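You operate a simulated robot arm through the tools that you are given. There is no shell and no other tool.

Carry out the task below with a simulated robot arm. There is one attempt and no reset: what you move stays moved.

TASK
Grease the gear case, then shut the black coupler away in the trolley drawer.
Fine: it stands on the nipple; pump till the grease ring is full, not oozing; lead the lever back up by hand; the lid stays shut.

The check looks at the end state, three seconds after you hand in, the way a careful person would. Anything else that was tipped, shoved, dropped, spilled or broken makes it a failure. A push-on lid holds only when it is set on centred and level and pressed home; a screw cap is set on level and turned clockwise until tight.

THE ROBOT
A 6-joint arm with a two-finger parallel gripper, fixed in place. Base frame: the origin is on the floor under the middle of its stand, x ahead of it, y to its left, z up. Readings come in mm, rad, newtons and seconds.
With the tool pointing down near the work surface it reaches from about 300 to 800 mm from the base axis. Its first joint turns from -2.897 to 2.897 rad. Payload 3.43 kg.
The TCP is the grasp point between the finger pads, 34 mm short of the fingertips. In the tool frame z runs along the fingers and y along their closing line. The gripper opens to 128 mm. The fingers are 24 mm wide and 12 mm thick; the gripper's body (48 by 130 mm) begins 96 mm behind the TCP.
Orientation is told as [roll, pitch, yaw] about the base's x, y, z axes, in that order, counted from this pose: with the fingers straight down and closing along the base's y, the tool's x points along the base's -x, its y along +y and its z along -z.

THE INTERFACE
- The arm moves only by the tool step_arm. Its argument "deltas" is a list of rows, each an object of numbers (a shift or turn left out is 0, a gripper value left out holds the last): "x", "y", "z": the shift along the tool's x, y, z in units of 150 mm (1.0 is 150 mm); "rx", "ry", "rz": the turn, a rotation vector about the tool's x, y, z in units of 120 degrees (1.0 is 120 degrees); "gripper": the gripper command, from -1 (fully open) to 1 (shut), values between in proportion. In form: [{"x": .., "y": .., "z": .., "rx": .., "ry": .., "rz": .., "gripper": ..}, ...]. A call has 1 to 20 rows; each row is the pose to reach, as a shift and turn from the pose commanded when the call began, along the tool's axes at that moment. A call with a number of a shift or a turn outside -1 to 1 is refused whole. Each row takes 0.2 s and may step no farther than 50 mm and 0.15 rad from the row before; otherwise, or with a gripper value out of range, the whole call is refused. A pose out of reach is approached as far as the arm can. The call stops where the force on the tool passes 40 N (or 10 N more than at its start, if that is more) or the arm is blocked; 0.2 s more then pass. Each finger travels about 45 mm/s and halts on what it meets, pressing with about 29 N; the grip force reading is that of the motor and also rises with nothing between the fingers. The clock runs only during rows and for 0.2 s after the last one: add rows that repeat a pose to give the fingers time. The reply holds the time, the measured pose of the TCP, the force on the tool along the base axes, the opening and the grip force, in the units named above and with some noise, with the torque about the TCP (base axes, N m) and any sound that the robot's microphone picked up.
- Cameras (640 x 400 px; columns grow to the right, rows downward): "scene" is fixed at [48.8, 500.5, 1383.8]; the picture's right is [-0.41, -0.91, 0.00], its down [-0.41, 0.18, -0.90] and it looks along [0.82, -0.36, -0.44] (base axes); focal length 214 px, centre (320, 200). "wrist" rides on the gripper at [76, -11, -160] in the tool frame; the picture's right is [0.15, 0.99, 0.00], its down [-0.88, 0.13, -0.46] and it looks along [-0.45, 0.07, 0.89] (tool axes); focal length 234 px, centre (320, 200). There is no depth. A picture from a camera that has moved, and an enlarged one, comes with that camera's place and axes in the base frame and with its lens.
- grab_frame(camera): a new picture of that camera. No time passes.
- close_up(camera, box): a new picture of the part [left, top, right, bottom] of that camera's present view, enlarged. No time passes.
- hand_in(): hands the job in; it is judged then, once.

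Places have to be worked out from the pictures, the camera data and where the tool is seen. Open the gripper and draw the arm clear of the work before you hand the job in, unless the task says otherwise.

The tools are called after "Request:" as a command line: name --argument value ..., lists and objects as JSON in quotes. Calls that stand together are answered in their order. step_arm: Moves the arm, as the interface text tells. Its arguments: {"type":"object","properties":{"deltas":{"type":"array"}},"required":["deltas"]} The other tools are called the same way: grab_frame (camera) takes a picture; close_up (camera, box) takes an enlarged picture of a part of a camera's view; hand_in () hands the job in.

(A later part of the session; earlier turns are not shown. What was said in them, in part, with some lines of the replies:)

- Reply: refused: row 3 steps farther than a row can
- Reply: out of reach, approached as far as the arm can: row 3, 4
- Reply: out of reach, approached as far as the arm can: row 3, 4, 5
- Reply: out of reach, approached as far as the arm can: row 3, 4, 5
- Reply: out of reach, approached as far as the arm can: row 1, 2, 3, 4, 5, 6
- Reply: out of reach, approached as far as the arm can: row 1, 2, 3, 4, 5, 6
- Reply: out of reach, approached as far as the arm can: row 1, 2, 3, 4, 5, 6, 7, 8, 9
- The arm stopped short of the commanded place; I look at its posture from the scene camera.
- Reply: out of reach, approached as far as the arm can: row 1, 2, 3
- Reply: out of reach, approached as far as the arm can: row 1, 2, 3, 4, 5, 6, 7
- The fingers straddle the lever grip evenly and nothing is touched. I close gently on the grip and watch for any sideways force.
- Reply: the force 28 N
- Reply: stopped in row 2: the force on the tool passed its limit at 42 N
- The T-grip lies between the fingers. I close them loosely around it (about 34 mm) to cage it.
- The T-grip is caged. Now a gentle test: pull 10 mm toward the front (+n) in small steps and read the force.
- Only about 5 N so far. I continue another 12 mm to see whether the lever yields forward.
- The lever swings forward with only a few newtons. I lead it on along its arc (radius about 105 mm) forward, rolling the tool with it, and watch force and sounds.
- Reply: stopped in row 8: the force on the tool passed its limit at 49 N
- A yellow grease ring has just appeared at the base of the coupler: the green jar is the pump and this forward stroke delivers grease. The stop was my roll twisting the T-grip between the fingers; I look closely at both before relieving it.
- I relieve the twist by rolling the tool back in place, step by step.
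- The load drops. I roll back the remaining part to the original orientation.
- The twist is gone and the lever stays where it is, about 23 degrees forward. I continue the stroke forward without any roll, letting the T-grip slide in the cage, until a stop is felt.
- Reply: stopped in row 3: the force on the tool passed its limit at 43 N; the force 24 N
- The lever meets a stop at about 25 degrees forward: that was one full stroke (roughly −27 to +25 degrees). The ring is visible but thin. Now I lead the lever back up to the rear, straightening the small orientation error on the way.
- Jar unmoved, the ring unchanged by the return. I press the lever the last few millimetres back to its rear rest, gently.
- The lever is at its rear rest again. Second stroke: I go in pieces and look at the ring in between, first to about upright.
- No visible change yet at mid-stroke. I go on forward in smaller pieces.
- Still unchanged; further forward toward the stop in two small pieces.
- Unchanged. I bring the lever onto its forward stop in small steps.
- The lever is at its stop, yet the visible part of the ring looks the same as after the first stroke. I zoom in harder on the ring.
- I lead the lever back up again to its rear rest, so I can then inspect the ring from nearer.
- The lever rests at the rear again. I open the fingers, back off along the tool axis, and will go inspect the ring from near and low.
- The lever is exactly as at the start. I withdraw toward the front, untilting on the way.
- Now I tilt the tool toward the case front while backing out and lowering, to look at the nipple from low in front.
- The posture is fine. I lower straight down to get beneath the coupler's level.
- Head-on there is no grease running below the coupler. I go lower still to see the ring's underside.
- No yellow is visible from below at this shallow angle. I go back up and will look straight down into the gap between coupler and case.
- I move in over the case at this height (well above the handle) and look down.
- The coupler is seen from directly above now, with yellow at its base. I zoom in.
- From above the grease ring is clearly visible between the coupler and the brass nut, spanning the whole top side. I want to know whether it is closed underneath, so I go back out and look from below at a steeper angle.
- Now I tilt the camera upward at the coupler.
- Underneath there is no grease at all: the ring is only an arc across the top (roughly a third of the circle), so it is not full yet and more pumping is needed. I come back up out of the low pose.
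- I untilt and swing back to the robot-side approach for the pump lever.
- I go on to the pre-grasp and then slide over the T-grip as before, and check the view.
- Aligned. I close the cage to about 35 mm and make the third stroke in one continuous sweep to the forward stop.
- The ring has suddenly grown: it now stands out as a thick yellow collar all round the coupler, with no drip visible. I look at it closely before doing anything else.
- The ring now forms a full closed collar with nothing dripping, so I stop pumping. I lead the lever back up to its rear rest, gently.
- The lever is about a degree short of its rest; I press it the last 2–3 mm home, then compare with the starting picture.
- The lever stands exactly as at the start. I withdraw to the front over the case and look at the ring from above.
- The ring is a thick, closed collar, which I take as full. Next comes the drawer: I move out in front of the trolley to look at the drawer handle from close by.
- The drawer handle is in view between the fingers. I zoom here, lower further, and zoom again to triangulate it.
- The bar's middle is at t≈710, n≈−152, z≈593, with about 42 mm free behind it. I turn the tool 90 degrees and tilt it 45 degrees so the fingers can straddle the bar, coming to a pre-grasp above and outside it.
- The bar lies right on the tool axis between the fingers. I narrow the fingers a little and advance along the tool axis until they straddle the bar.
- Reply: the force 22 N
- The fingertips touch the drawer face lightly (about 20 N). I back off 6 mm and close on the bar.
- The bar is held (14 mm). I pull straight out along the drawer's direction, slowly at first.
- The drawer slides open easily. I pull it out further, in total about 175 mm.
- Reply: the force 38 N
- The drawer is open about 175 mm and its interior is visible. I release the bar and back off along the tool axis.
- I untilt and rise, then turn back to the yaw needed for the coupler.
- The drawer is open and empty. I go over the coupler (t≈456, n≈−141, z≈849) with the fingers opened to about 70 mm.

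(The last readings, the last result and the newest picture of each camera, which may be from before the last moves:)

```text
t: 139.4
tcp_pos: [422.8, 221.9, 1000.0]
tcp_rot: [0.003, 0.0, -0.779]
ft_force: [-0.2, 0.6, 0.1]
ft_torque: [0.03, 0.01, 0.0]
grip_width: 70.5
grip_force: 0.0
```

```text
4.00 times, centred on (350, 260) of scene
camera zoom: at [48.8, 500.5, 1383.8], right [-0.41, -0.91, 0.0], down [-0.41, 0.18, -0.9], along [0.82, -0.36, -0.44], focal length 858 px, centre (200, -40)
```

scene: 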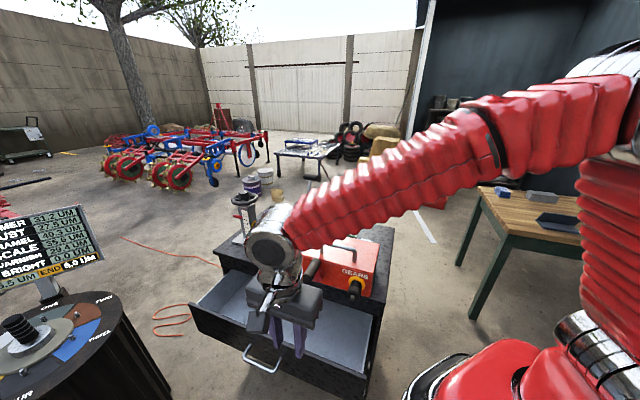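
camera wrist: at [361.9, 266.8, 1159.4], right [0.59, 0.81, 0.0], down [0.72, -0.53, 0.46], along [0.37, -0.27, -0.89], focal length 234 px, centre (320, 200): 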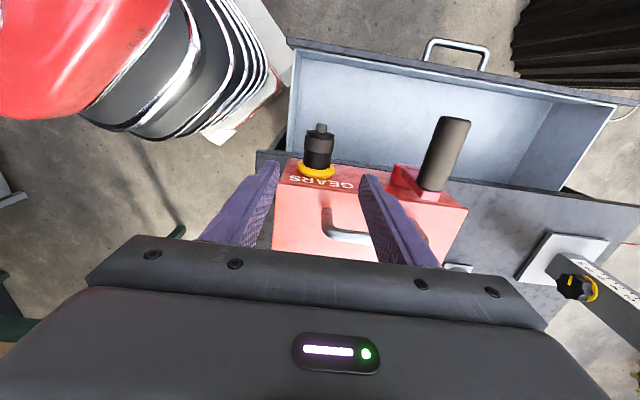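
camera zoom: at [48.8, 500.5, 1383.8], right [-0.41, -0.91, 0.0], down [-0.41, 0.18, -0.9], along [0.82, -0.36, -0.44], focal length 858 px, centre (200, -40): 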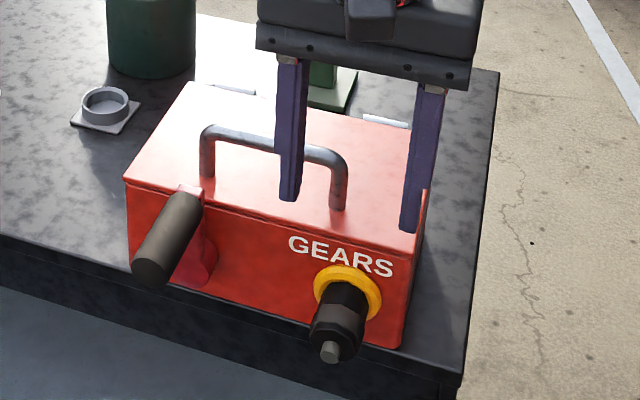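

Centred over the coupler. I descend until the fingers straddle it.

Request:
step_arm --deltas '[{"z": 0.25}, {"z": 0.5}, {"z": 0.75}, {"z": 0.9}, {"z": 1.0}, {"z": 1.0}]'

Request:
grab_frame --camera "wrist"

Request:
close_up --camera "scene" --box '[320, 240, 390, 310]'

```text
t: 140.8
tcp_pos: [422.2, 222.6, 852.5]
tcp_rot: [0.002, 0.001, -0.783]
ft_force: [0.4, 0.5, 0.6]
ft_torque: [0.02, 0.0, 0.01]
grip_width: 70.4
grip_force: 0.0
```

```text
taken
camera wrist: at [361.5, 267.7, 1010.8], right [0.59, 0.81, 0.0], down [0.72, -0.53, 0.46], along [0.37, -0.27, -0.89], focal length 234 px, centre (320, 200)
```

wrist: 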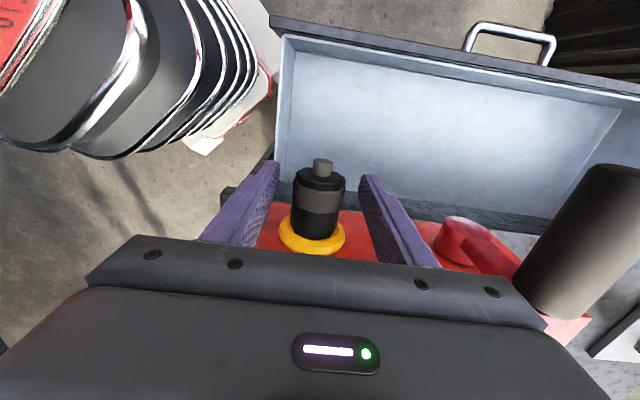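

```text
5.71 times, centred on (355, 275) of scene
camera zoom: at [48.8, 500.5, 1383.8], right [-0.41, -0.91, 0.0], down [-0.41, 0.18, -0.9], along [0.82, -0.36, -0.44], focal length 1226 px, centre (120, -229)
```

zoom: 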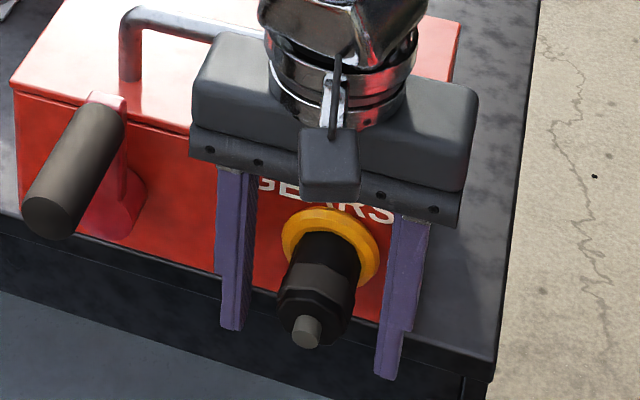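

The fingers straddle the coupler with clearance to the collar and crank. I close on it.

Request:
step_arm --deltas '[{"gripper": 0.6}, {"gripper": 0.6}, {"gripper": 0.6}, {"gripper": 0.6}]'

Request:
close_up --camera "wrist" --box '[230, 130, 410, 260]'

```text
t: 141.8
tcp_pos: [422.2, 221.3, 851.5]
tcp_rot: [0.0, -0.001, -0.781]
ft_force: [-9.4, -14.9, 5.2]
ft_torque: [-0.02, -0.03, -0.69]
grip_width: 34.9
grip_force: 28.8
```

```text
3.08 times, centred on (320, 195) of wrist
camera zoom: at [360.9, 267.0, 1010.9], right [0.59, 0.8, 0.0], down [0.72, -0.53, 0.45], along [0.37, -0.27, -0.89], focal length 720 px, centre (320, 215)
```

zoom: 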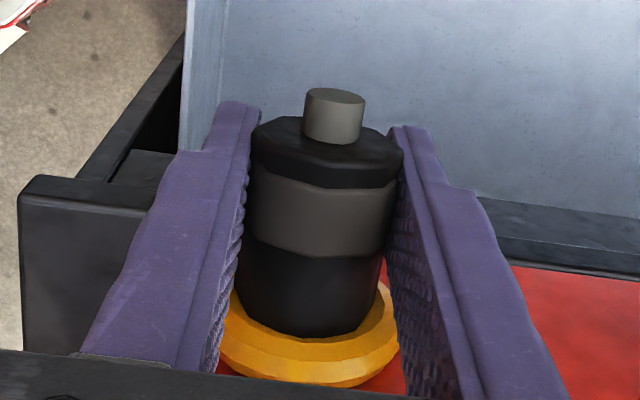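

Held (35 mm wide), with a sideways load of about 17 N because I am slightly off-centre; I shift 2–3 mm to relieve it before pulling.

Request:
step_arm --deltas '[{"y": -0.01}, {"y": -0.018}, {"y": -0.018}]'

```text
t: 142.6
tcp_pos: [420.9, 221.2, 852.0]
tcp_rot: [0.007, 0.001, -0.782]
ft_force: [0.9, 6.9, 0.0]
ft_torque: [0.0, -0.03, -0.69]
grip_width: 34.7
grip_force: 28.7
```

The side load is nearly gone. Now I pull the coupler straight off the nipple (+n), slowly.

Request:
step_arm --deltas '[{"x": 0.02}, {"x": 0.04}, {"x": 0.06}, {"x": 0.08}, {"x": 0.1}]'

Request:
close_up --camera "wrist" --box '[230, 130, 410, 260]'

```text
t: 143.8
tcp_pos: [408.6, 230.8, 850.1]
tcp_rot: [-0.001, 0.001, -0.783]
ft_force: [-0.8, -0.7, 0.0]
ft_torque: [0.01, 0.04, -0.05]
grip_width: 34.6
grip_force: 28.4
```

```text
3.08 times, centred on (320, 195) of wrist
camera zoom: at [348.1, 276.1, 1009.3], right [0.59, 0.81, 0.0], down [0.72, -0.53, 0.45], along [0.36, -0.27, -0.89], focal length 720 px, centre (320, 215)
```

zoom: 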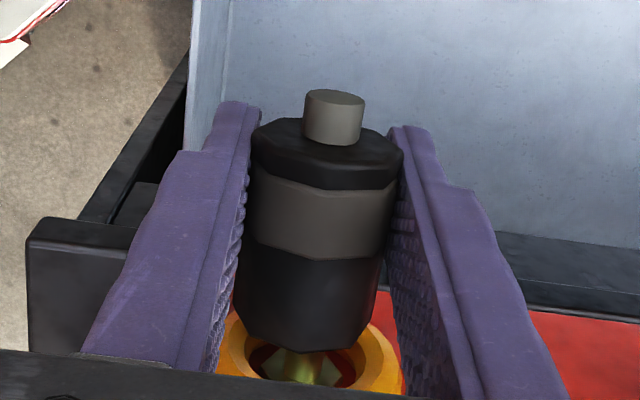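

The coupler is off; the grease collar stays on the nipple. I draw it further out over the drawer and look at both the collar and the drawer interior.

Request:
step_arm --deltas '[{"x": 0.15}, {"x": 0.3}, {"x": 0.4}, {"x": 0.4}]'

Request:
grab_frame --camera "wrist"

Request:
grab_frame --camera "scene"

Request:
close_up --camera "scene" --box '[330, 250, 390, 310]'

```text
t: 144.8
tcp_pos: [366.9, 274.1, 849.7]
tcp_rot: [0.002, -0.001, -0.781]
ft_force: [-0.3, -0.2, -0.3]
ft_torque: [0.04, 0.02, 0.03]
grip_width: 34.6
grip_force: 28.6
```

```text
taken
camera wrist: at [306.4, 319.2, 1009.3], right [0.59, 0.81, 0.0], down [0.72, -0.53, 0.46], along [0.37, -0.27, -0.89], focal length 234 px, centre (320, 200)
```

wrist: 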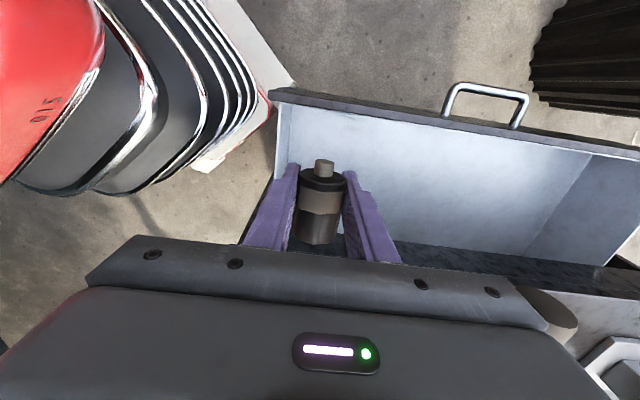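

```text
taken
```

scene: 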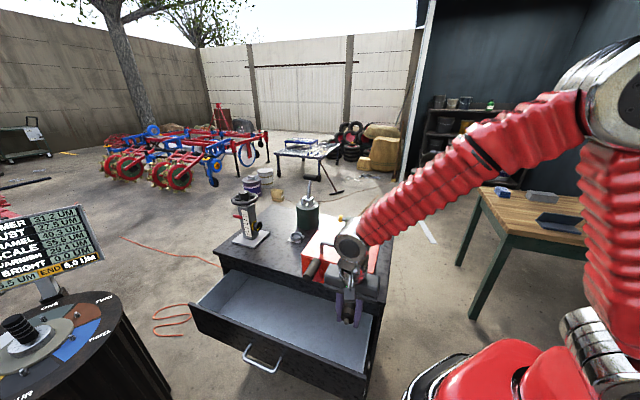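

```text
6.67 times, centred on (360, 280) of scene
camera zoom: at [48.8, 500.5, 1383.8], right [-0.41, -0.91, 0.0], down [-0.41, 0.18, -0.9], along [0.82, -0.36, -0.44], focal length 1430 px, centre (53, -333)
```

zoom: 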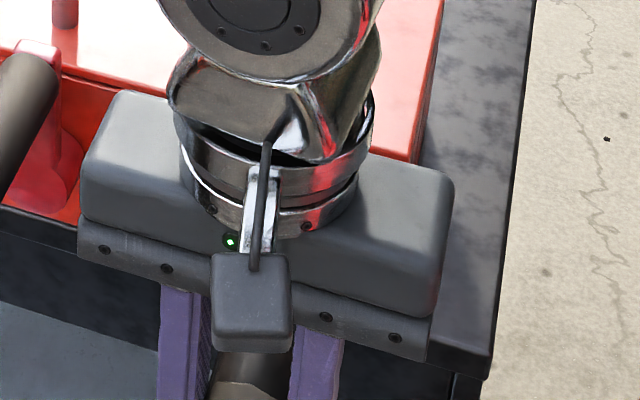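

I zoom on the drawer in the scene and wrist views to work out its floor and walls.

Request:
close_up --camera "scene" --box '[185, 260, 395, 400]'

Request:
close_up --camera "wrist" --box '[240, 70, 440, 250]'

```text
2.86 times, centred on (290, 330) of scene
camera zoom: at [48.8, 500.5, 1383.8], right [-0.41, -0.91, 0.0], down [-0.41, 0.18, -0.9], along [0.82, -0.36, -0.44], focal length 613 px, centre (406, -171)
```

zoom: 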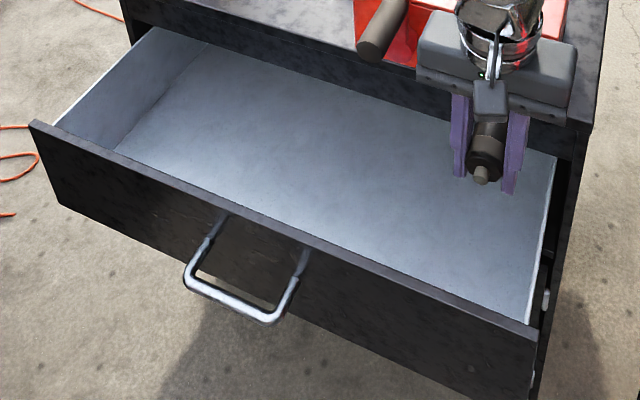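

```text
2.22 times, centred on (340, 160) of wrist
camera zoom: at [306.4, 319.2, 1009.3], right [0.59, 0.81, 0.0], down [0.72, -0.53, 0.46], along [0.37, -0.27, -0.89], focal length 520 px, centre (276, 289)
```

zoom: 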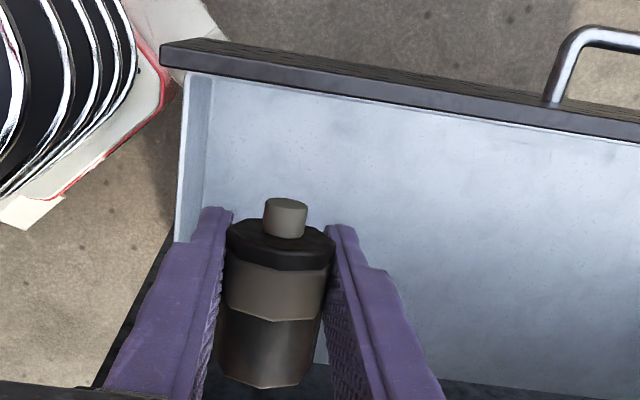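

The drawer floor lies near z≈547, walls up to about 684, the right wall at t≈402 and the front panel's top at z≈703. I move the coupler to t≈481, n≈−85, clear of the crank, the nipple and the drawer wall, and start lowering.

Request:
step_arm --deltas '[{"x": -0.06, "y": 0.09}, {"x": -0.13, "y": 0.187}, {"x": -0.13, "y": 0.187}]'

Request:
step_arm --deltas '[{"z": 0.2}, {"z": 0.4}, {"z": 0.6}, {"z": 0.8}, {"z": 0.8}]'

Request:
grab_frame --camera "wrist"

Request:
close_up --camera "scene" --box '[250, 220, 410, 370]'

```text
t: 145.6
tcp_pos: [401.0, 280.5, 850.9]
tcp_rot: [0.002, 0.0, -0.782]
ft_force: [-0.1, -0.8, 0.8]
ft_torque: [0.03, 0.05, -0.02]
grip_width: 35.0
grip_force: 29.2
```

```text
t: 146.8
tcp_pos: [401.2, 280.2, 729.2]
tcp_rot: [0.002, 0.0, -0.782]
ft_force: [0.1, 0.4, -0.3]
ft_torque: [-0.01, -0.04, 0.01]
grip_width: 34.6
grip_force: 29.2
```

```text
taken
camera wrist: at [340.0, 324.8, 888.8], right [0.59, 0.81, 0.0], down [0.72, -0.53, 0.46], along [0.37, -0.27, -0.89], focal length 234 px, centre (320, 200)
```

wrist: 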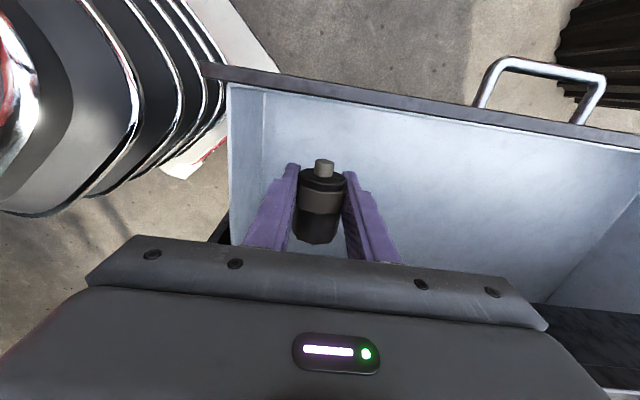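

```text
2.67 times, centred on (330, 295) of scene
camera zoom: at [48.8, 500.5, 1383.8], right [-0.41, -0.91, 0.0], down [-0.41, 0.18, -0.9], along [0.82, -0.36, -0.44], focal length 572 px, centre (293, -53)
```

zoom: 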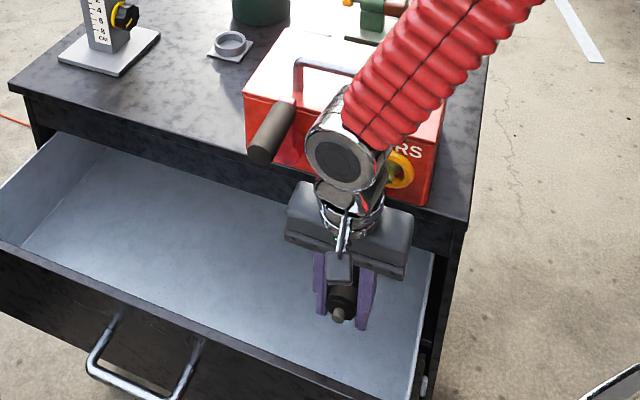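

Clearances look good. I continue lowering toward the drawer floor, first to z≈625.

Request:
step_arm --deltas '[{"z": 0.2}, {"z": 0.4}, {"z": 0.6}, {"z": 0.69}, {"z": 0.69}]'

Request:
grab_frame --camera "wrist"

Request:
close_up --camera "scene" --box '[270, 230, 410, 370]'

```text
t: 148.0
tcp_pos: [401.9, 279.2, 627.3]
tcp_rot: [0.002, 0.001, -0.782]
ft_force: [-0.4, -0.5, 0.5]
ft_torque: [0.01, 0.01, -0.01]
grip_width: 34.9
grip_force: 28.8
```

```text
taken
camera wrist: at [340.2, 325.1, 785.8], right [0.59, 0.81, 0.0], down [0.72, -0.53, 0.46], along [0.37, -0.27, -0.89], focal length 234 px, centre (320, 200)
```

wrist: 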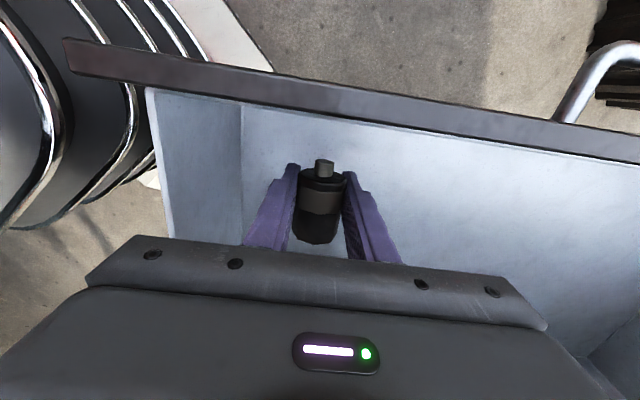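

```text
2.86 times, centred on (340, 300) of scene
camera zoom: at [48.8, 500.5, 1383.8], right [-0.41, -0.91, 0.0], down [-0.41, 0.18, -0.9], along [0.82, -0.36, -0.44], focal length 613 px, centre (263, -86)
```

zoom: 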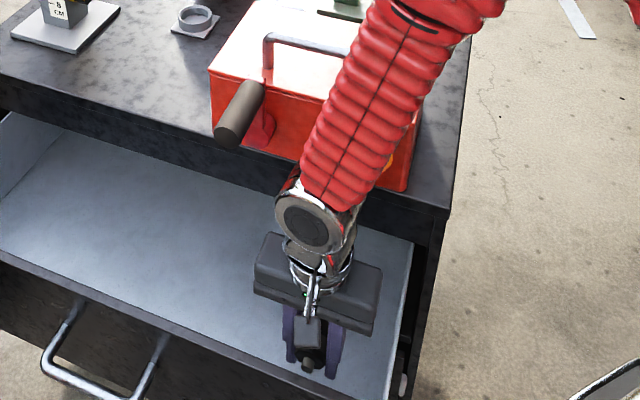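

Still free. I lower gently to just above the floor, in small steps to feel contact.

Request:
step_arm --deltas '[{"z": 0.08}, {"z": 0.16}, {"z": 0.22}, {"z": 0.22}]'

Request:
step_arm --deltas '[{"z": 0.02}, {"z": 0.04}, {"z": 0.04}]'

Request:
grab_frame --camera "wrist"

```text
t: 149.0
tcp_pos: [401.3, 280.6, 594.5]
tcp_rot: [0.003, -0.001, -0.781]
ft_force: [0.4, -0.4, 0.2]
ft_torque: [0.01, 0.04, 0.0]
grip_width: 34.5
grip_force: 29.4
```

```text
t: 149.8
tcp_pos: [403.1, 280.1, 588.6]
tcp_rot: [0.002, 0.0, -0.782]
ft_force: [0.3, -0.5, -0.4]
ft_torque: [0.0, 0.02, -0.04]
grip_width: 34.6
grip_force: 29.3
```

```text
taken
camera wrist: at [340.4, 325.0, 747.2], right [0.59, 0.81, 0.0], down [0.72, -0.53, 0.46], along [0.37, -0.27, -0.89], focal length 234 px, centre (320, 200)
```

wrist: 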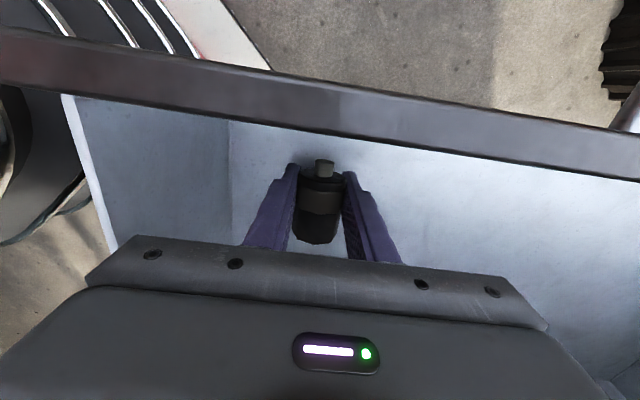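

Request:
step_arm --deltas '[{"z": 0.02}, {"z": 0.04}, {"z": 0.055}, {"z": 0.055}]'

Request:
close_up --camera "wrist" --box '[230, 120, 420, 260]'

```text
t: 150.8
tcp_pos: [402.2, 280.4, 580.4]
tcp_rot: [0.001, -0.002, -0.781]
ft_force: [0.5, -0.6, -0.3]
ft_torque: [0.04, -0.03, 0.02]
grip_width: 34.3
grip_force: 29.2
```

```text
2.86 times, centred on (325, 190) of wrist
camera zoom: at [340.4, 325.2, 739.1], right [0.59, 0.81, 0.0], down [0.72, -0.53, 0.46], along [0.37, -0.27, -0.89], focal length 669 px, centre (306, 229)
```

zoom: 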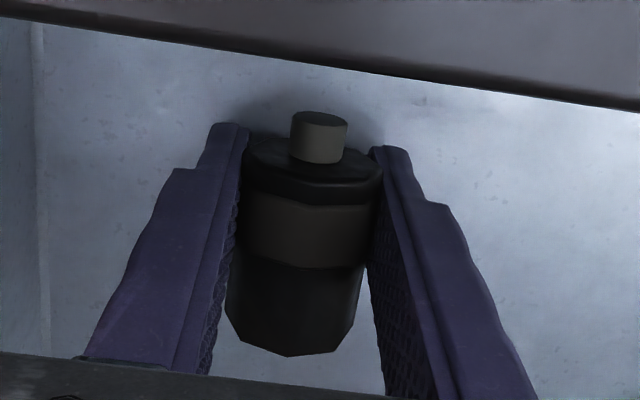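

No contact yet at z=580. I go 6 mm lower, very slowly, since the camera housing is nearing the front panel's top.

Request:
step_arm --deltas '[{"z": 0.013}, {"z": 0.026}, {"z": 0.04}, {"z": 0.04}]'

Request:
grab_frame --camera "wrist"

Request:
close_up --camera "scene" --box '[310, 290, 390, 370]'

```text
t: 151.8
tcp_pos: [401.1, 279.2, 574.7]
tcp_rot: [0.003, 0.0, -0.781]
ft_force: [-0.6, 0.7, -0.6]
ft_torque: [0.02, 0.04, -0.02]
grip_width: 34.8
grip_force: 28.8
```

```text
taken
camera wrist: at [340.1, 325.0, 733.1], right [0.59, 0.81, 0.0], down [0.72, -0.53, 0.46], along [0.37, -0.27, -0.89], focal length 234 px, centre (320, 200)
```

wrist: 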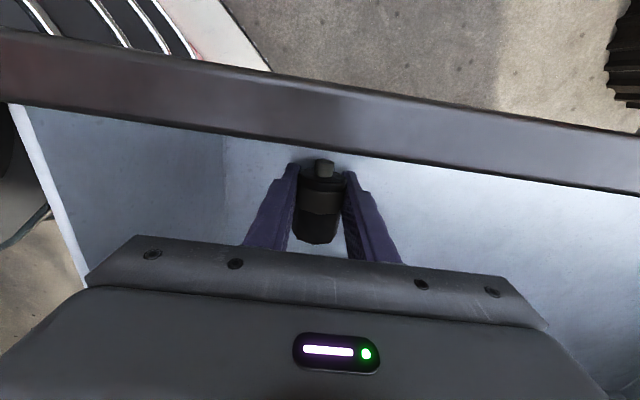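

```text
5.00 times, centred on (350, 330) of scene
camera zoom: at [48.8, 500.5, 1383.8], right [-0.41, -0.91, 0.0], down [-0.41, 0.18, -0.9], along [0.82, -0.36, -0.44], focal length 1072 px, centre (170, -450)
```

zoom: 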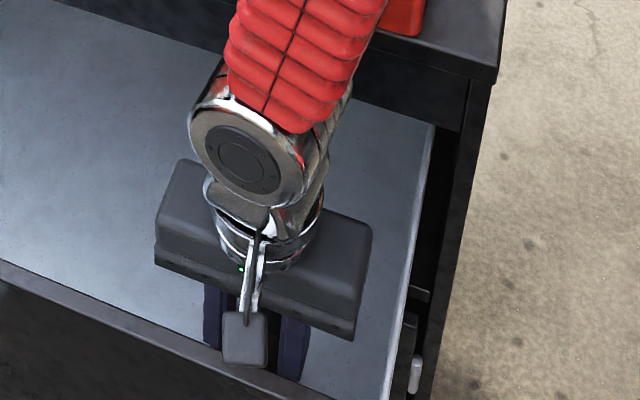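

Still no contact and some clearance above the panel. I lower another 8 mm in 2 mm steps.

Request:
step_arm --deltas '[{"z": 0.013}, {"z": 0.026}, {"z": 0.04}, {"z": 0.053}, {"z": 0.053}]'

```text
t: 152.7
tcp_pos: [401.9, 281.6, 568.6]
tcp_rot: [-0.002, 0.0, -0.781]
ft_force: [0.2, -0.5, -0.8]
ft_torque: [0.01, 0.01, -0.04]
grip_width: 34.4
grip_force: 29.5
stopped in row 4: the force on the tool passed its limit at 50 N (the readings are from after the stop); the commanded pose is now the measured one
```

The fingertips touched the floor (z≈535). I ease the fingers open gradually so the coupler slides down gently between the pads.

Request:
step_arm --deltas '[{"gripper": 0.5}, {"gripper": 0.48}, {"gripper": 0.47}, {"gripper": 0.465}, {"gripper": 0.46}, {"gripper": 0.455}, {"gripper": 0.45}, {"gripper": 0.445}, {"gripper": 0.44}, {"gripper": 0.43}, {"gripper": 0.42}, {"gripper": 0.4}, {"gripper": 0.35}, {"gripper": 0.3}, {"gripper": 0.3}]'

Request:
close_up --camera "wrist" --box '[230, 120, 420, 260]'

```text
t: 155.9
tcp_pos: [402.4, 280.3, 569.0]
tcp_rot: [-0.001, -0.001, -0.782]
ft_force: [1.3, -0.2, 0.6]
ft_torque: [0.0, 0.01, 0.02]
grip_width: 45.0
grip_force: 0.1
```

```text
2.86 times, centred on (325, 190) of wrist
camera zoom: at [340.6, 325.3, 728.4], right [0.59, 0.81, 0.0], down [0.72, -0.53, 0.46], along [0.37, -0.27, -0.89], focal length 669 px, centre (306, 229)
```

zoom: 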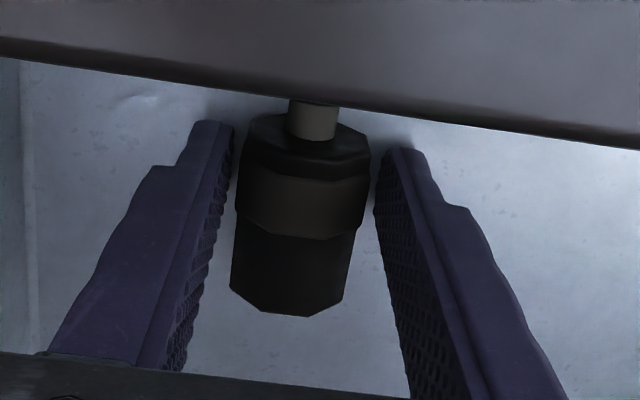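

The coupler lies on the drawer floor. I open a bit wider and rise straight up.

Request:
step_arm --deltas '[{"gripper": 0.1}, {"gripper": 0.1}, {"z": -0.1}, {"z": -0.3}, {"z": -0.55}, {"z": -0.8}, {"z": -1.0}, {"z": -1.0}]'

Request:
step_arm --deltas '[{"z": -0.25}, {"z": -0.5}, {"z": -0.75}, {"z": -1.0}, {"z": -1.0}]'

Request:
grab_frame --camera "wrist"

Request:
grab_frame --camera "scene"

```text
t: 157.7
tcp_pos: [402.4, 279.2, 719.4]
tcp_rot: [-0.001, -0.001, -0.782]
ft_force: [-0.6, 0.0, -0.1]
ft_torque: [-0.01, -0.05, 0.02]
grip_width: 57.3
grip_force: 0.0
```

```text
t: 158.9
tcp_pos: [402.9, 278.7, 868.9]
tcp_rot: [0.0, -0.001, -0.781]
ft_force: [0.0, -0.6, 0.0]
ft_torque: [0.0, 0.0, 0.02]
grip_width: 57.6
grip_force: 0.2
```

```text
taken
camera wrist: at [341.6, 324.0, 1028.8], right [0.59, 0.81, 0.0], down [0.72, -0.53, 0.46], along [0.37, -0.27, -0.89], focal length 234 px, centre (320, 200)
```

wrist: 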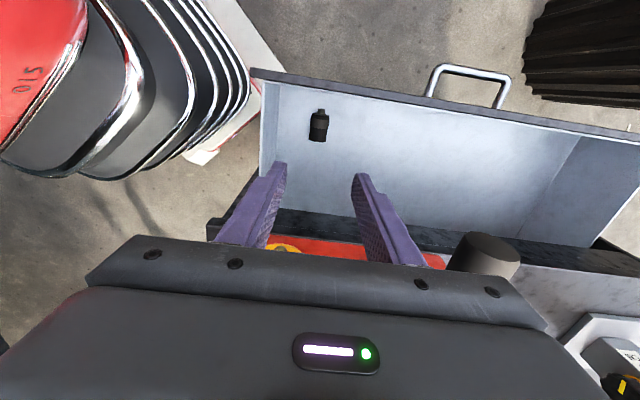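

```text
taken
```

scene: 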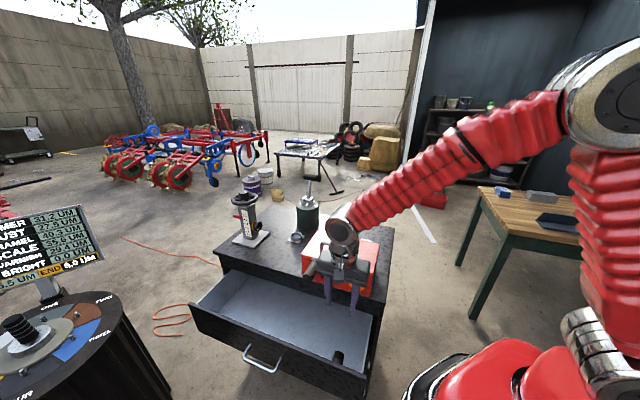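

The coupler lies in the drawer. I move out to the front and check the nipple and collar, then prepare to push the drawer shut.

Request:
step_arm --deltas '[{"x": 0.15, "y": 0.0, "z": -0.1}, {"x": 0.35, "y": 0.1, "z": -0.2}, {"x": 0.55, "y": 0.22, "z": -0.3}, {"x": 0.75, "y": 0.36, "z": -0.4}, {"x": 0.95, "y": 0.5, "z": -0.5}, {"x": 0.95, "y": 0.5, "z": -0.5}]'

Request:
close_up --camera "scene" --box '[345, 272, 375, 296]'

Request:
grab_frame --camera "wrist"

Request:
close_up --camera "scene" --box '[185, 180, 395, 380]'

```text
t: 160.3
tcp_pos: [352.9, 432.4, 944.9]
tcp_rot: [0.0, -0.001, -0.781]
ft_force: [-0.2, 0.0, 0.3]
ft_torque: [-0.01, -0.02, 0.01]
grip_width: 57.8
grip_force: 0.1
```

```text
16.00 times, centred on (360, 284) of scene
camera zoom: at [48.8, 500.5, 1383.8], right [-0.41, -0.91, 0.0], down [-0.41, 0.18, -0.9], along [0.82, -0.36, -0.44], focal length 3432 px, centre (-320, -1144)
```

zoom: 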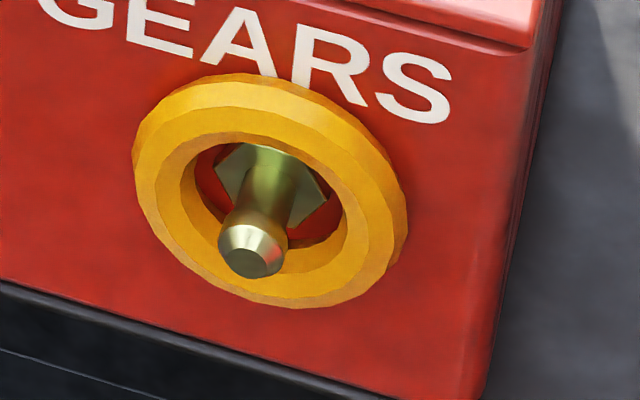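

```text
taken
camera wrist: at [292.2, 477.7, 1103.4], right [0.59, 0.81, 0.0], down [0.72, -0.53, 0.46], along [0.37, -0.27, -0.89], focal length 234 px, centre (320, 200)
```

wrist: 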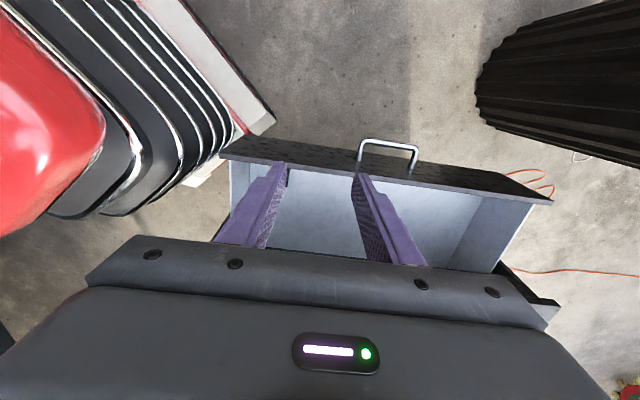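

```text
2.00 times, centred on (290, 280) of scene
camera zoom: at [48.8, 500.5, 1383.8], right [-0.41, -0.91, 0.0], down [-0.41, 0.18, -0.9], along [0.82, -0.36, -0.44], focal length 429 px, centre (380, 40)
```

zoom: 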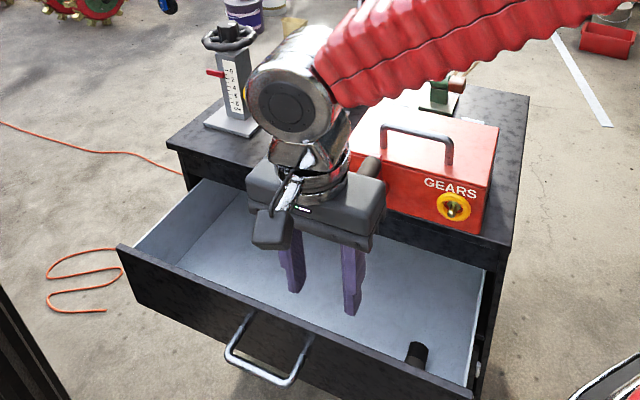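

The grease collar is a complete, even ring with no drip, and the nipple is free. Now I turn and tilt the tool with closed fingers to push the drawer shut on its front panel.

Request:
step_arm --deltas '[{"y": 0.08, "rz": -0.068, "gripper": 0.95}, {"y": 0.16, "rz": -0.136, "gripper": 0.95}, {"y": 0.24, "rz": -0.204, "gripper": 0.95}, {"y": 0.32, "rz": -0.272, "gripper": 0.95}, {"y": 0.4, "rz": -0.34, "gripper": 0.95}, {"y": 0.48, "rz": -0.408, "gripper": 0.95}, {"y": 0.56, "rz": -0.476, "gripper": 0.95}, {"y": 0.64, "rz": -0.544, "gripper": 0.95}, {"y": 0.72, "rz": -0.612, "gripper": 0.95}, {"y": 0.8, "rz": -0.68, "gripper": 0.95}, {"y": 0.9, "rz": -0.75, "gripper": 0.95}, {"y": 0.9, "rz": -0.75, "gripper": 0.95}]'

Request:
step_arm --deltas '[{"y": 0.05, "z": 0.15, "rx": 0.0625}, {"y": 0.1, "z": 0.31, "rx": 0.125}, {"y": 0.15, "z": 0.47, "rx": 0.1875}, {"y": 0.2, "z": 0.65, "rx": 0.25}, {"y": 0.25, "z": 0.82, "rx": 0.3125}, {"y": 0.3, "z": 1.0, "rx": 0.375}, {"y": 0.3, "z": 1.0, "rx": 0.375}]'

Request:
grab_frame --camera "scene"

Request:
grab_frame --camera "wrist"

```text
t: 162.9
tcp_pos: [449.1, 530.1, 943.8]
tcp_rot: [-0.001, 0.001, 0.79]
ft_force: [0.3, -0.1, -0.5]
ft_torque: [-0.01, -0.02, -0.02]
grip_width: 3.2
grip_force: 0.1
```

```text
t: 164.5
tcp_pos: [416.3, 562.1, 794.8]
tcp_rot: [-0.786, -0.003, 0.788]
ft_force: [-0.4, 0.0, -0.9]
ft_torque: [0.01, -0.01, 0.01]
grip_width: 3.2
grip_force: 0.1
```

```text
taken
```

scene: 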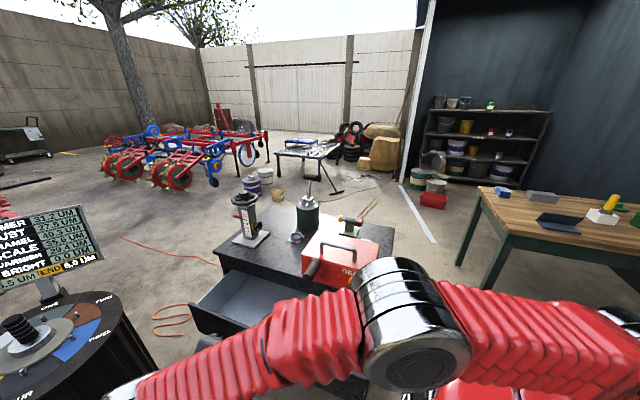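

```text
taken
camera wrist: at [288.9, 581.1, 914.5], right [-0.6, 0.39, -0.7], down [0.33, 0.92, 0.23], along [0.73, -0.09, -0.68], focal length 234 px, centre (320, 200)
```

wrist: 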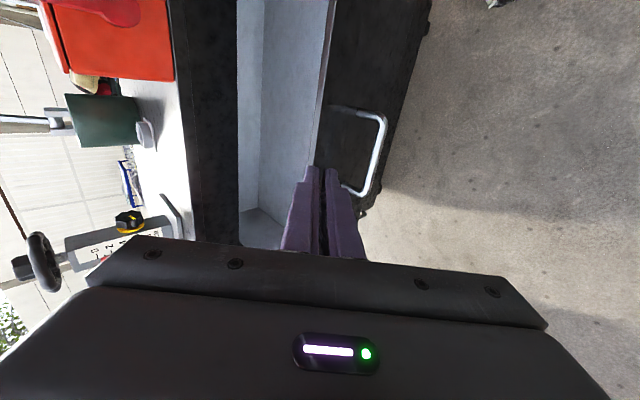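

I lower to the panel's height, still in front of it.

Request:
step_arm --deltas '[{"y": 0.14, "z": 0.14}, {"y": 0.28, "z": 0.28}, {"y": 0.42, "z": 0.42}, {"y": 0.565, "z": 0.565}, {"y": 0.565, "z": 0.565}]'

Request:
grab_frame --camera "wrist"

```text
t: 165.7
tcp_pos: [417.8, 561.8, 674.6]
tcp_rot: [-0.784, -0.001, 0.788]
ft_force: [-0.7, 0.3, -0.3]
ft_torque: [0.02, -0.02, 0.0]
grip_width: 3.1
grip_force: 0.1
```

```text
taken
camera wrist: at [290.0, 580.6, 794.6], right [-0.6, 0.39, -0.7], down [0.33, 0.92, 0.23], along [0.73, -0.09, -0.68], focal length 234 px, centre (320, 200)
```

wrist: 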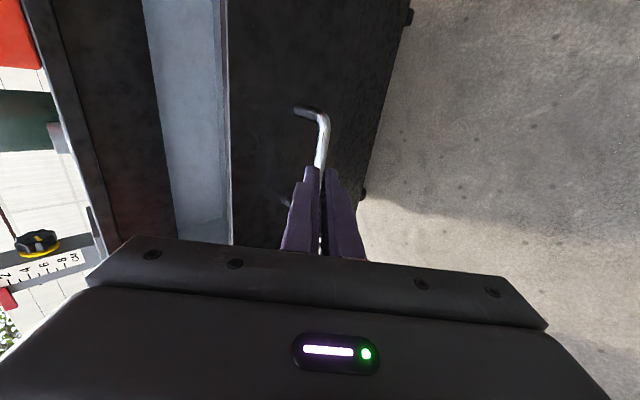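

The path to the panel above the bar is clear. I move in horizontally until just before the panel, then push steadily.

Request:
step_arm --deltas '[{"y": -0.13, "z": 0.13}, {"y": -0.26, "z": 0.26}, {"y": -0.38, "z": 0.38}, {"y": -0.38, "z": 0.38}]'

Request:
step_arm --deltas '[{"y": -0.05, "z": 0.05}, {"y": -0.1, "z": 0.1}, {"y": -0.16, "z": 0.16}, {"y": -0.22, "z": 0.22}, {"y": -0.28, "z": 0.28}, {"y": -0.34, "z": 0.34}, {"y": -0.4, "z": 0.4}, {"y": -0.46, "z": 0.46}, {"y": -0.52, "z": 0.52}, {"y": -0.58, "z": 0.58}]'

Request:
grab_frame --camera "scene"

Request:
grab_frame --camera "wrist"

```text
t: 166.7
tcp_pos: [473.7, 504.2, 673.7]
tcp_rot: [-0.785, -0.002, 0.789]
ft_force: [-0.1, 0.2, 0.7]
ft_torque: [-0.04, 0.02, 0.02]
grip_width: 3.0
grip_force: 0.0
```

```text
t: 168.9
tcp_pos: [560.6, 417.6, 675.3]
tcp_rot: [-0.786, 0.001, 0.791]
ft_force: [-0.9, 1.5, -0.3]
ft_torque: [0.12, 0.01, 0.04]
grip_width: 2.0
grip_force: 0.1
```

```text
taken
```

scene: 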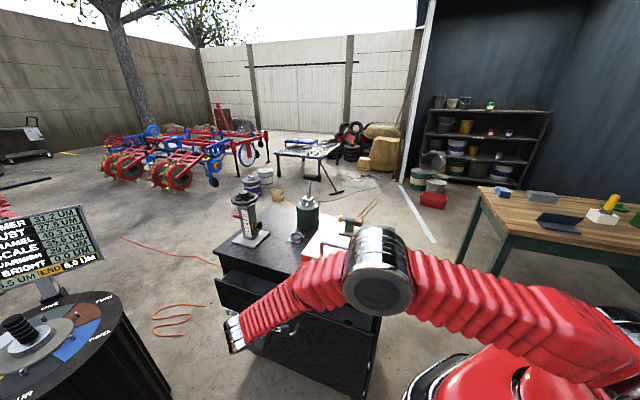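

```text
taken
camera wrist: at [433.9, 437.1, 794.9], right [-0.6, 0.39, -0.7], down [0.33, 0.92, 0.23], along [0.73, -0.09, -0.68], focal length 234 px, centre (320, 200)
```

wrist: 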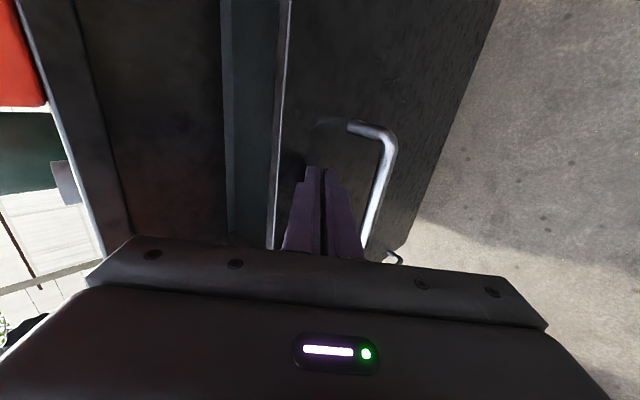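

The drawer is closing smoothly. I push the remaining 60 mm slowly until it is home.

Request:
step_arm --deltas '[{"y": -0.04, "z": 0.04}, {"y": -0.08, "z": 0.08}, {"y": -0.12, "z": 0.12}, {"y": -0.16, "z": 0.16}, {"y": -0.2, "z": 0.2}, {"y": -0.23, "z": 0.23}]'

Request:
step_arm --deltas '[{"y": -0.02, "z": 0.02}, {"y": -0.04, "z": 0.04}, {"y": -0.06, "z": 0.06}, {"y": -0.08, "z": 0.08}, {"y": -0.1, "z": 0.1}, {"y": -0.12, "z": 0.12}]'

Request:
grab_frame --camera "wrist"

Request:
grab_frame --camera "scene"

```text
t: 170.3
tcp_pos: [596.5, 382.3, 674.4]
tcp_rot: [-0.784, 0.0, 0.788]
ft_force: [-0.7, 3.3, -1.7]
ft_torque: [0.06, 0.01, 0.05]
grip_width: 1.9
grip_force: 0.1
```

```text
t: 171.1
tcp_pos: [599.8, 377.7, 674.9]
tcp_rot: [-0.782, 0.0, 0.791]
ft_force: [-11.9, 4.1, 2.9]
ft_torque: [0.01, 0.11, -0.25]
grip_width: 0.0
grip_force: 0.1
stopped in row 3: the force on the tool passed its limit at 46 N (the readings are from after the stop); the commanded pose is now the measured one
```

```text
taken
camera wrist: at [472.5, 398.5, 795.9], right [-0.6, 0.39, -0.7], down [0.33, 0.92, 0.23], along [0.73, -0.09, -0.68], focal length 234 px, centre (320, 200)
```

wrist: 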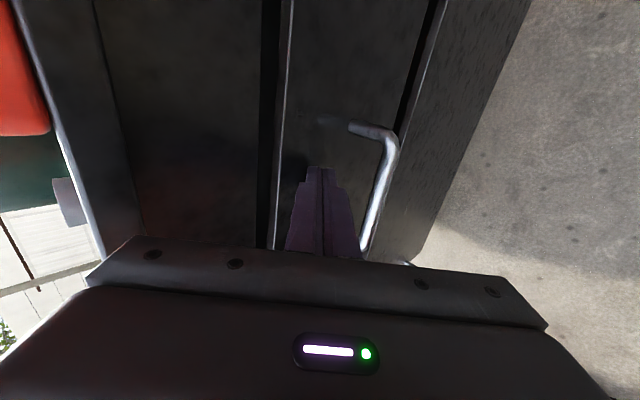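

```text
taken
```

scene: 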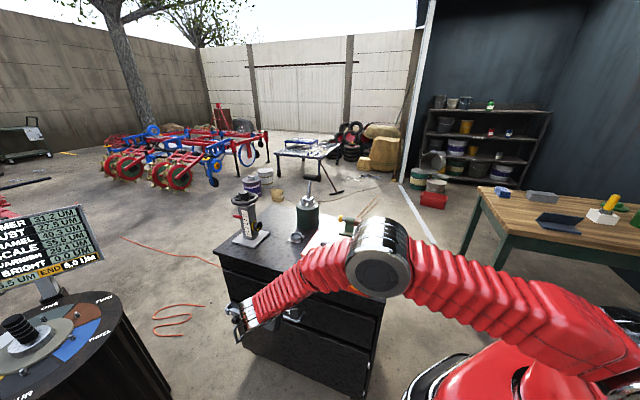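

The push met a firm stop where the closed face was before (n≈−188), so the drawer is home. I back off and inspect it.

Request:
step_arm --deltas '[{"y": 0.1, "z": -0.1}, {"y": 0.3, "z": -0.3}, {"y": 0.5, "z": -0.5}, {"y": 0.6, "z": -0.6}, {"y": 0.6, "z": -0.6}]'

Request:
step_arm --deltas '[{"y": -0.1, "z": -0.118, "rx": -0.0625}, {"y": -0.2, "z": -0.236, "rx": -0.125}, {"y": -0.3, "z": -0.354, "rx": -0.1875}, {"y": -0.4, "z": -0.472, "rx": -0.25}, {"y": -0.5, "z": -0.59, "rx": -0.3125}, {"y": -0.6, "z": -0.707, "rx": -0.374}, {"y": -0.7, "z": -0.8, "rx": -0.374}, {"y": -0.8, "z": -0.9, "rx": -0.374}, {"y": -0.8, "z": -0.9, "rx": -0.374}]'

Request:
grab_frame --camera "scene"

Request:
grab_frame --camera "wrist"

```text
t: 172.3
tcp_pos: [509.7, 468.7, 675.5]
tcp_rot: [-0.783, 0.0, 0.791]
ft_force: [0.5, 0.2, -0.4]
ft_torque: [0.02, -0.02, -0.03]
grip_width: 3.2
grip_force: 0.1
```

```text
t: 174.3
tcp_pos: [503.5, 475.2, 856.1]
tcp_rot: [0.0, 0.0, 0.791]
ft_force: [0.3, -0.2, -0.7]
ft_torque: [-0.04, 0.0, 0.01]
grip_width: 3.2
grip_force: 0.0
```

```text
taken
```

scene: 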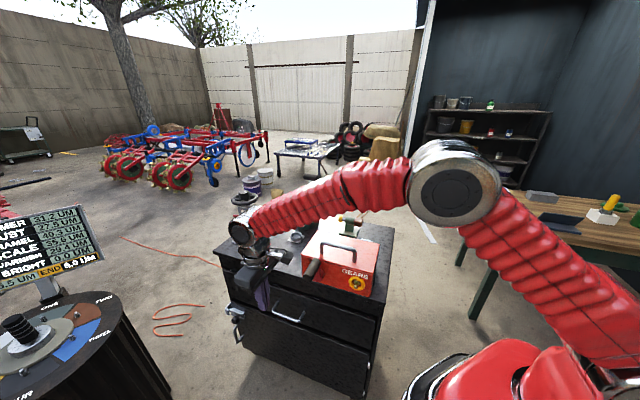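

```text
taken
camera wrist: at [458.9, 413.1, 1015.2], right [-0.81, 0.59, 0.0], down [0.53, 0.72, 0.46], along [0.27, 0.37, -0.89], focal length 234 px, centre (320, 200)
```

wrist: 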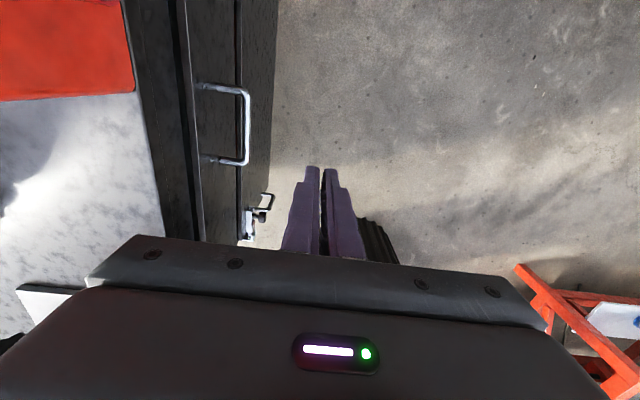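

The drawer looks shut. I raise the arm, open the gripper and draw clear so the scene camera can see the whole trolley.

Request:
step_arm --deltas '[{"z": -0.25, "gripper": -0.5}, {"z": -0.5, "gripper": -0.5}, {"z": -0.75, "gripper": -0.5}, {"z": -1.0, "gripper": -0.5}, {"z": -1.0, "gripper": -0.5}]'

Request:
step_arm --deltas '[{"x": 0.25, "z": -0.2}, {"x": 0.5, "z": -0.4}, {"x": 0.75, "z": -0.6}, {"x": 1.0, "z": -0.8}, {"x": 1.0, "z": -0.8}]'

Request:
step_arm --deltas '[{"x": 0.25}, {"x": 0.5}, {"x": 0.75}, {"x": 1.0}, {"x": 1.0}]'

Request:
grab_frame --camera "scene"

Request:
close_up --camera "scene" --box '[205, 170, 405, 400]'

```text
t: 175.5
tcp_pos: [501.7, 476.1, 1005.8]
tcp_rot: [-0.002, 0.0, 0.792]
ft_force: [0.7, 0.8, -0.6]
ft_torque: [-0.01, 0.02, 0.0]
grip_width: 95.9
grip_force: 0.0
```

```text
t: 176.7
tcp_pos: [396.4, 369.0, 1126.4]
tcp_rot: [0.001, 0.0, 0.79]
ft_force: [-0.5, -0.5, -0.1]
ft_torque: [0.0, 0.01, -0.03]
grip_width: 96.1
grip_force: 0.0
```

```text
t: 177.9
tcp_pos: [291.2, 260.6, 1126.2]
tcp_rot: [0.001, -0.001, 0.791]
ft_force: [0.4, -0.4, -0.6]
ft_torque: [0.01, 0.0, 0.02]
grip_width: 95.9
grip_force: 0.2
```

```text
taken
```

scene: 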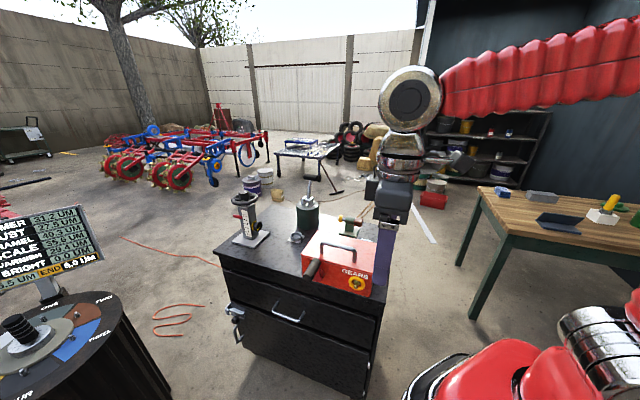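

```text
1.74 times, centred on (305, 285) of scene
camera zoom: at [48.8, 500.5, 1383.8], right [-0.41, -0.91, 0.0], down [-0.41, 0.18, -0.9], along [0.82, -0.36, -0.44], focal length 373 px, centre (346, 52)
```

zoom: 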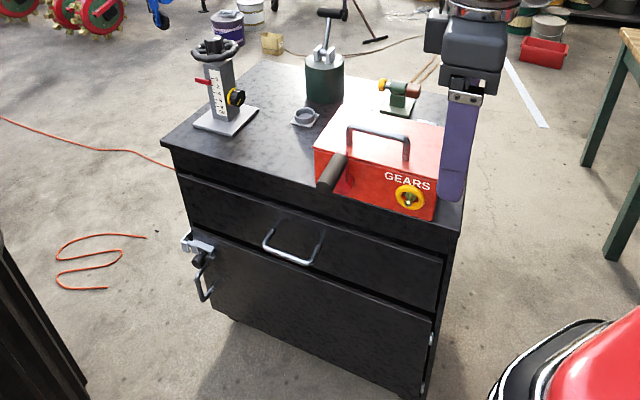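

The drawer is shut and the trolley top looks as before. I compare detailed views with the starting ones: drawer, crank, ring, pump lever.

Request:
close_up --camera "scene" --box '[210, 240, 390, 400]'

Request:
close_up --camera "scene" --box '[210, 170, 400, 310]'

Request:
close_up --camera "scene" --box '[345, 272, 375, 296]'

Request:
close_up --camera "scene" --box '[280, 170, 330, 230]'

```text
2.50 times, centred on (300, 320) of scene
camera zoom: at [48.8, 500.5, 1383.8], right [-0.41, -0.91, 0.0], down [-0.41, 0.18, -0.9], along [0.82, -0.36, -0.44], focal length 536 px, centre (370, -100)
```

zoom: 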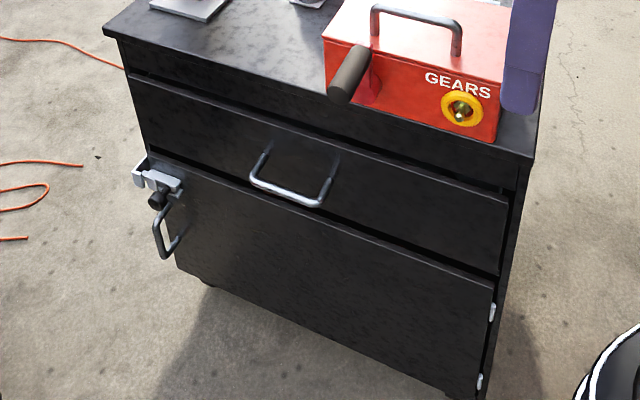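

```text
2.86 times, centred on (305, 240) of scene
camera zoom: at [48.8, 500.5, 1383.8], right [-0.41, -0.91, 0.0], down [-0.41, 0.18, -0.9], along [0.82, -0.36, -0.44], focal length 613 px, centre (363, 86)
```

zoom: 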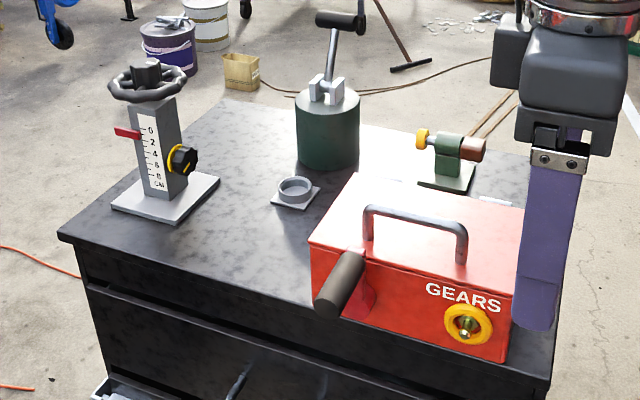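

```text
16.00 times, centred on (360, 284) of scene
camera zoom: at [48.8, 500.5, 1383.8], right [-0.41, -0.91, 0.0], down [-0.41, 0.18, -0.9], along [0.82, -0.36, -0.44], focal length 3432 px, centre (-320, -1144)
```

zoom: 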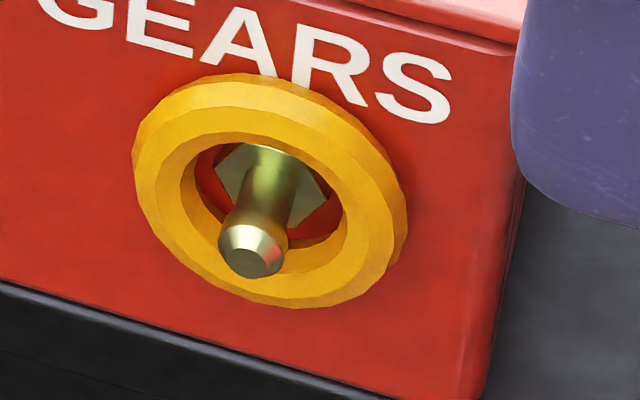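

```text
6.67 times, centred on (305, 200) of scene
camera zoom: at [48.8, 500.5, 1383.8], right [-0.41, -0.91, 0.0], down [-0.41, 0.18, -0.9], along [0.82, -0.36, -0.44], focal length 1430 px, centre (420, 200)
```

zoom: 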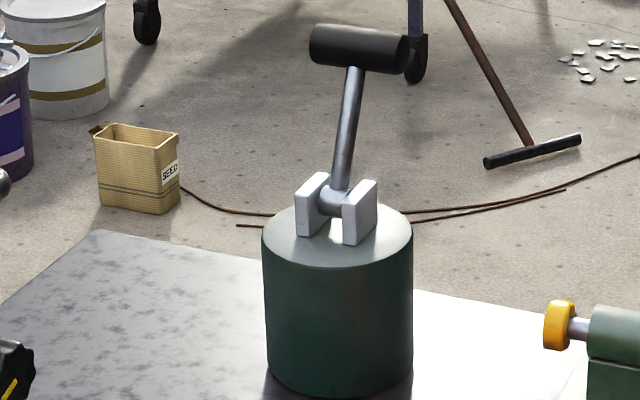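

Everything matches the starting state, except the full grease ring and the coupler now shut in the drawer. I raise the arm a bit further clear of the work.

Request:
step_arm --deltas '[{"z": -0.25, "gripper": -1}, {"z": -0.5, "gripper": -1}, {"z": -0.75, "gripper": -1}, {"z": -1.0, "gripper": -1}, {"z": -1.0, "gripper": -1}]'

Request:
grab_frame --camera "scene"

```text
t: 179.1
tcp_pos: [291.9, 261.4, 1276.5]
tcp_rot: [0.001, 0.001, 0.791]
ft_force: [-0.8, 0.2, 0.1]
ft_torque: [-0.01, 0.01, 0.04]
grip_width: 127.9
grip_force: 0.1
```

```text
taken
```

scene: 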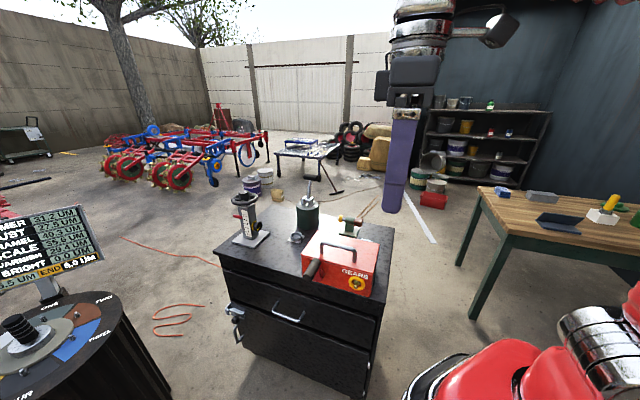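

The arm is clear with the gripper open. The grease ring is full with no drip, the pump lever is up, the lid is shut, and the coupler is in the closed drawer. I hand the job in.

Request:
hand_in

```text
The job is handed in.
```

The job is handed in: the gear case is greased and the black coupler is shut away in the trolley drawer.

- **Pump:** I used the green jar's lever. The grease ring is a closed, even collar around the nipple with no drip. I took that as full, though there was no mark to check it against.
- **Strokes:** I made three full strokes. The first showed a thin arc, the second no visible change, and the third closed the ring.
- **Lever:** I led it back up by hand each time, and it stands where it started.
- **Lid:** It stayed shut throughout.
- **Coupler:** It came off the nipple cleanly. I eased it down the last 15 mm or so onto the drawer floor, then pushed the drawer shut until it met a firm stop.
- **Crank on the case front:** I turned this a few degrees early on, thinking it might be the pump lever. I put it back upright to within a pixel of its first picture.
- **Jar:** My first stroke pressed against the lever's end stop with up to 49 N. The jar did not shift in the pictures.

In the closing pictures everything else on the trolley matches the start. The gripper is open and the arm is clear.
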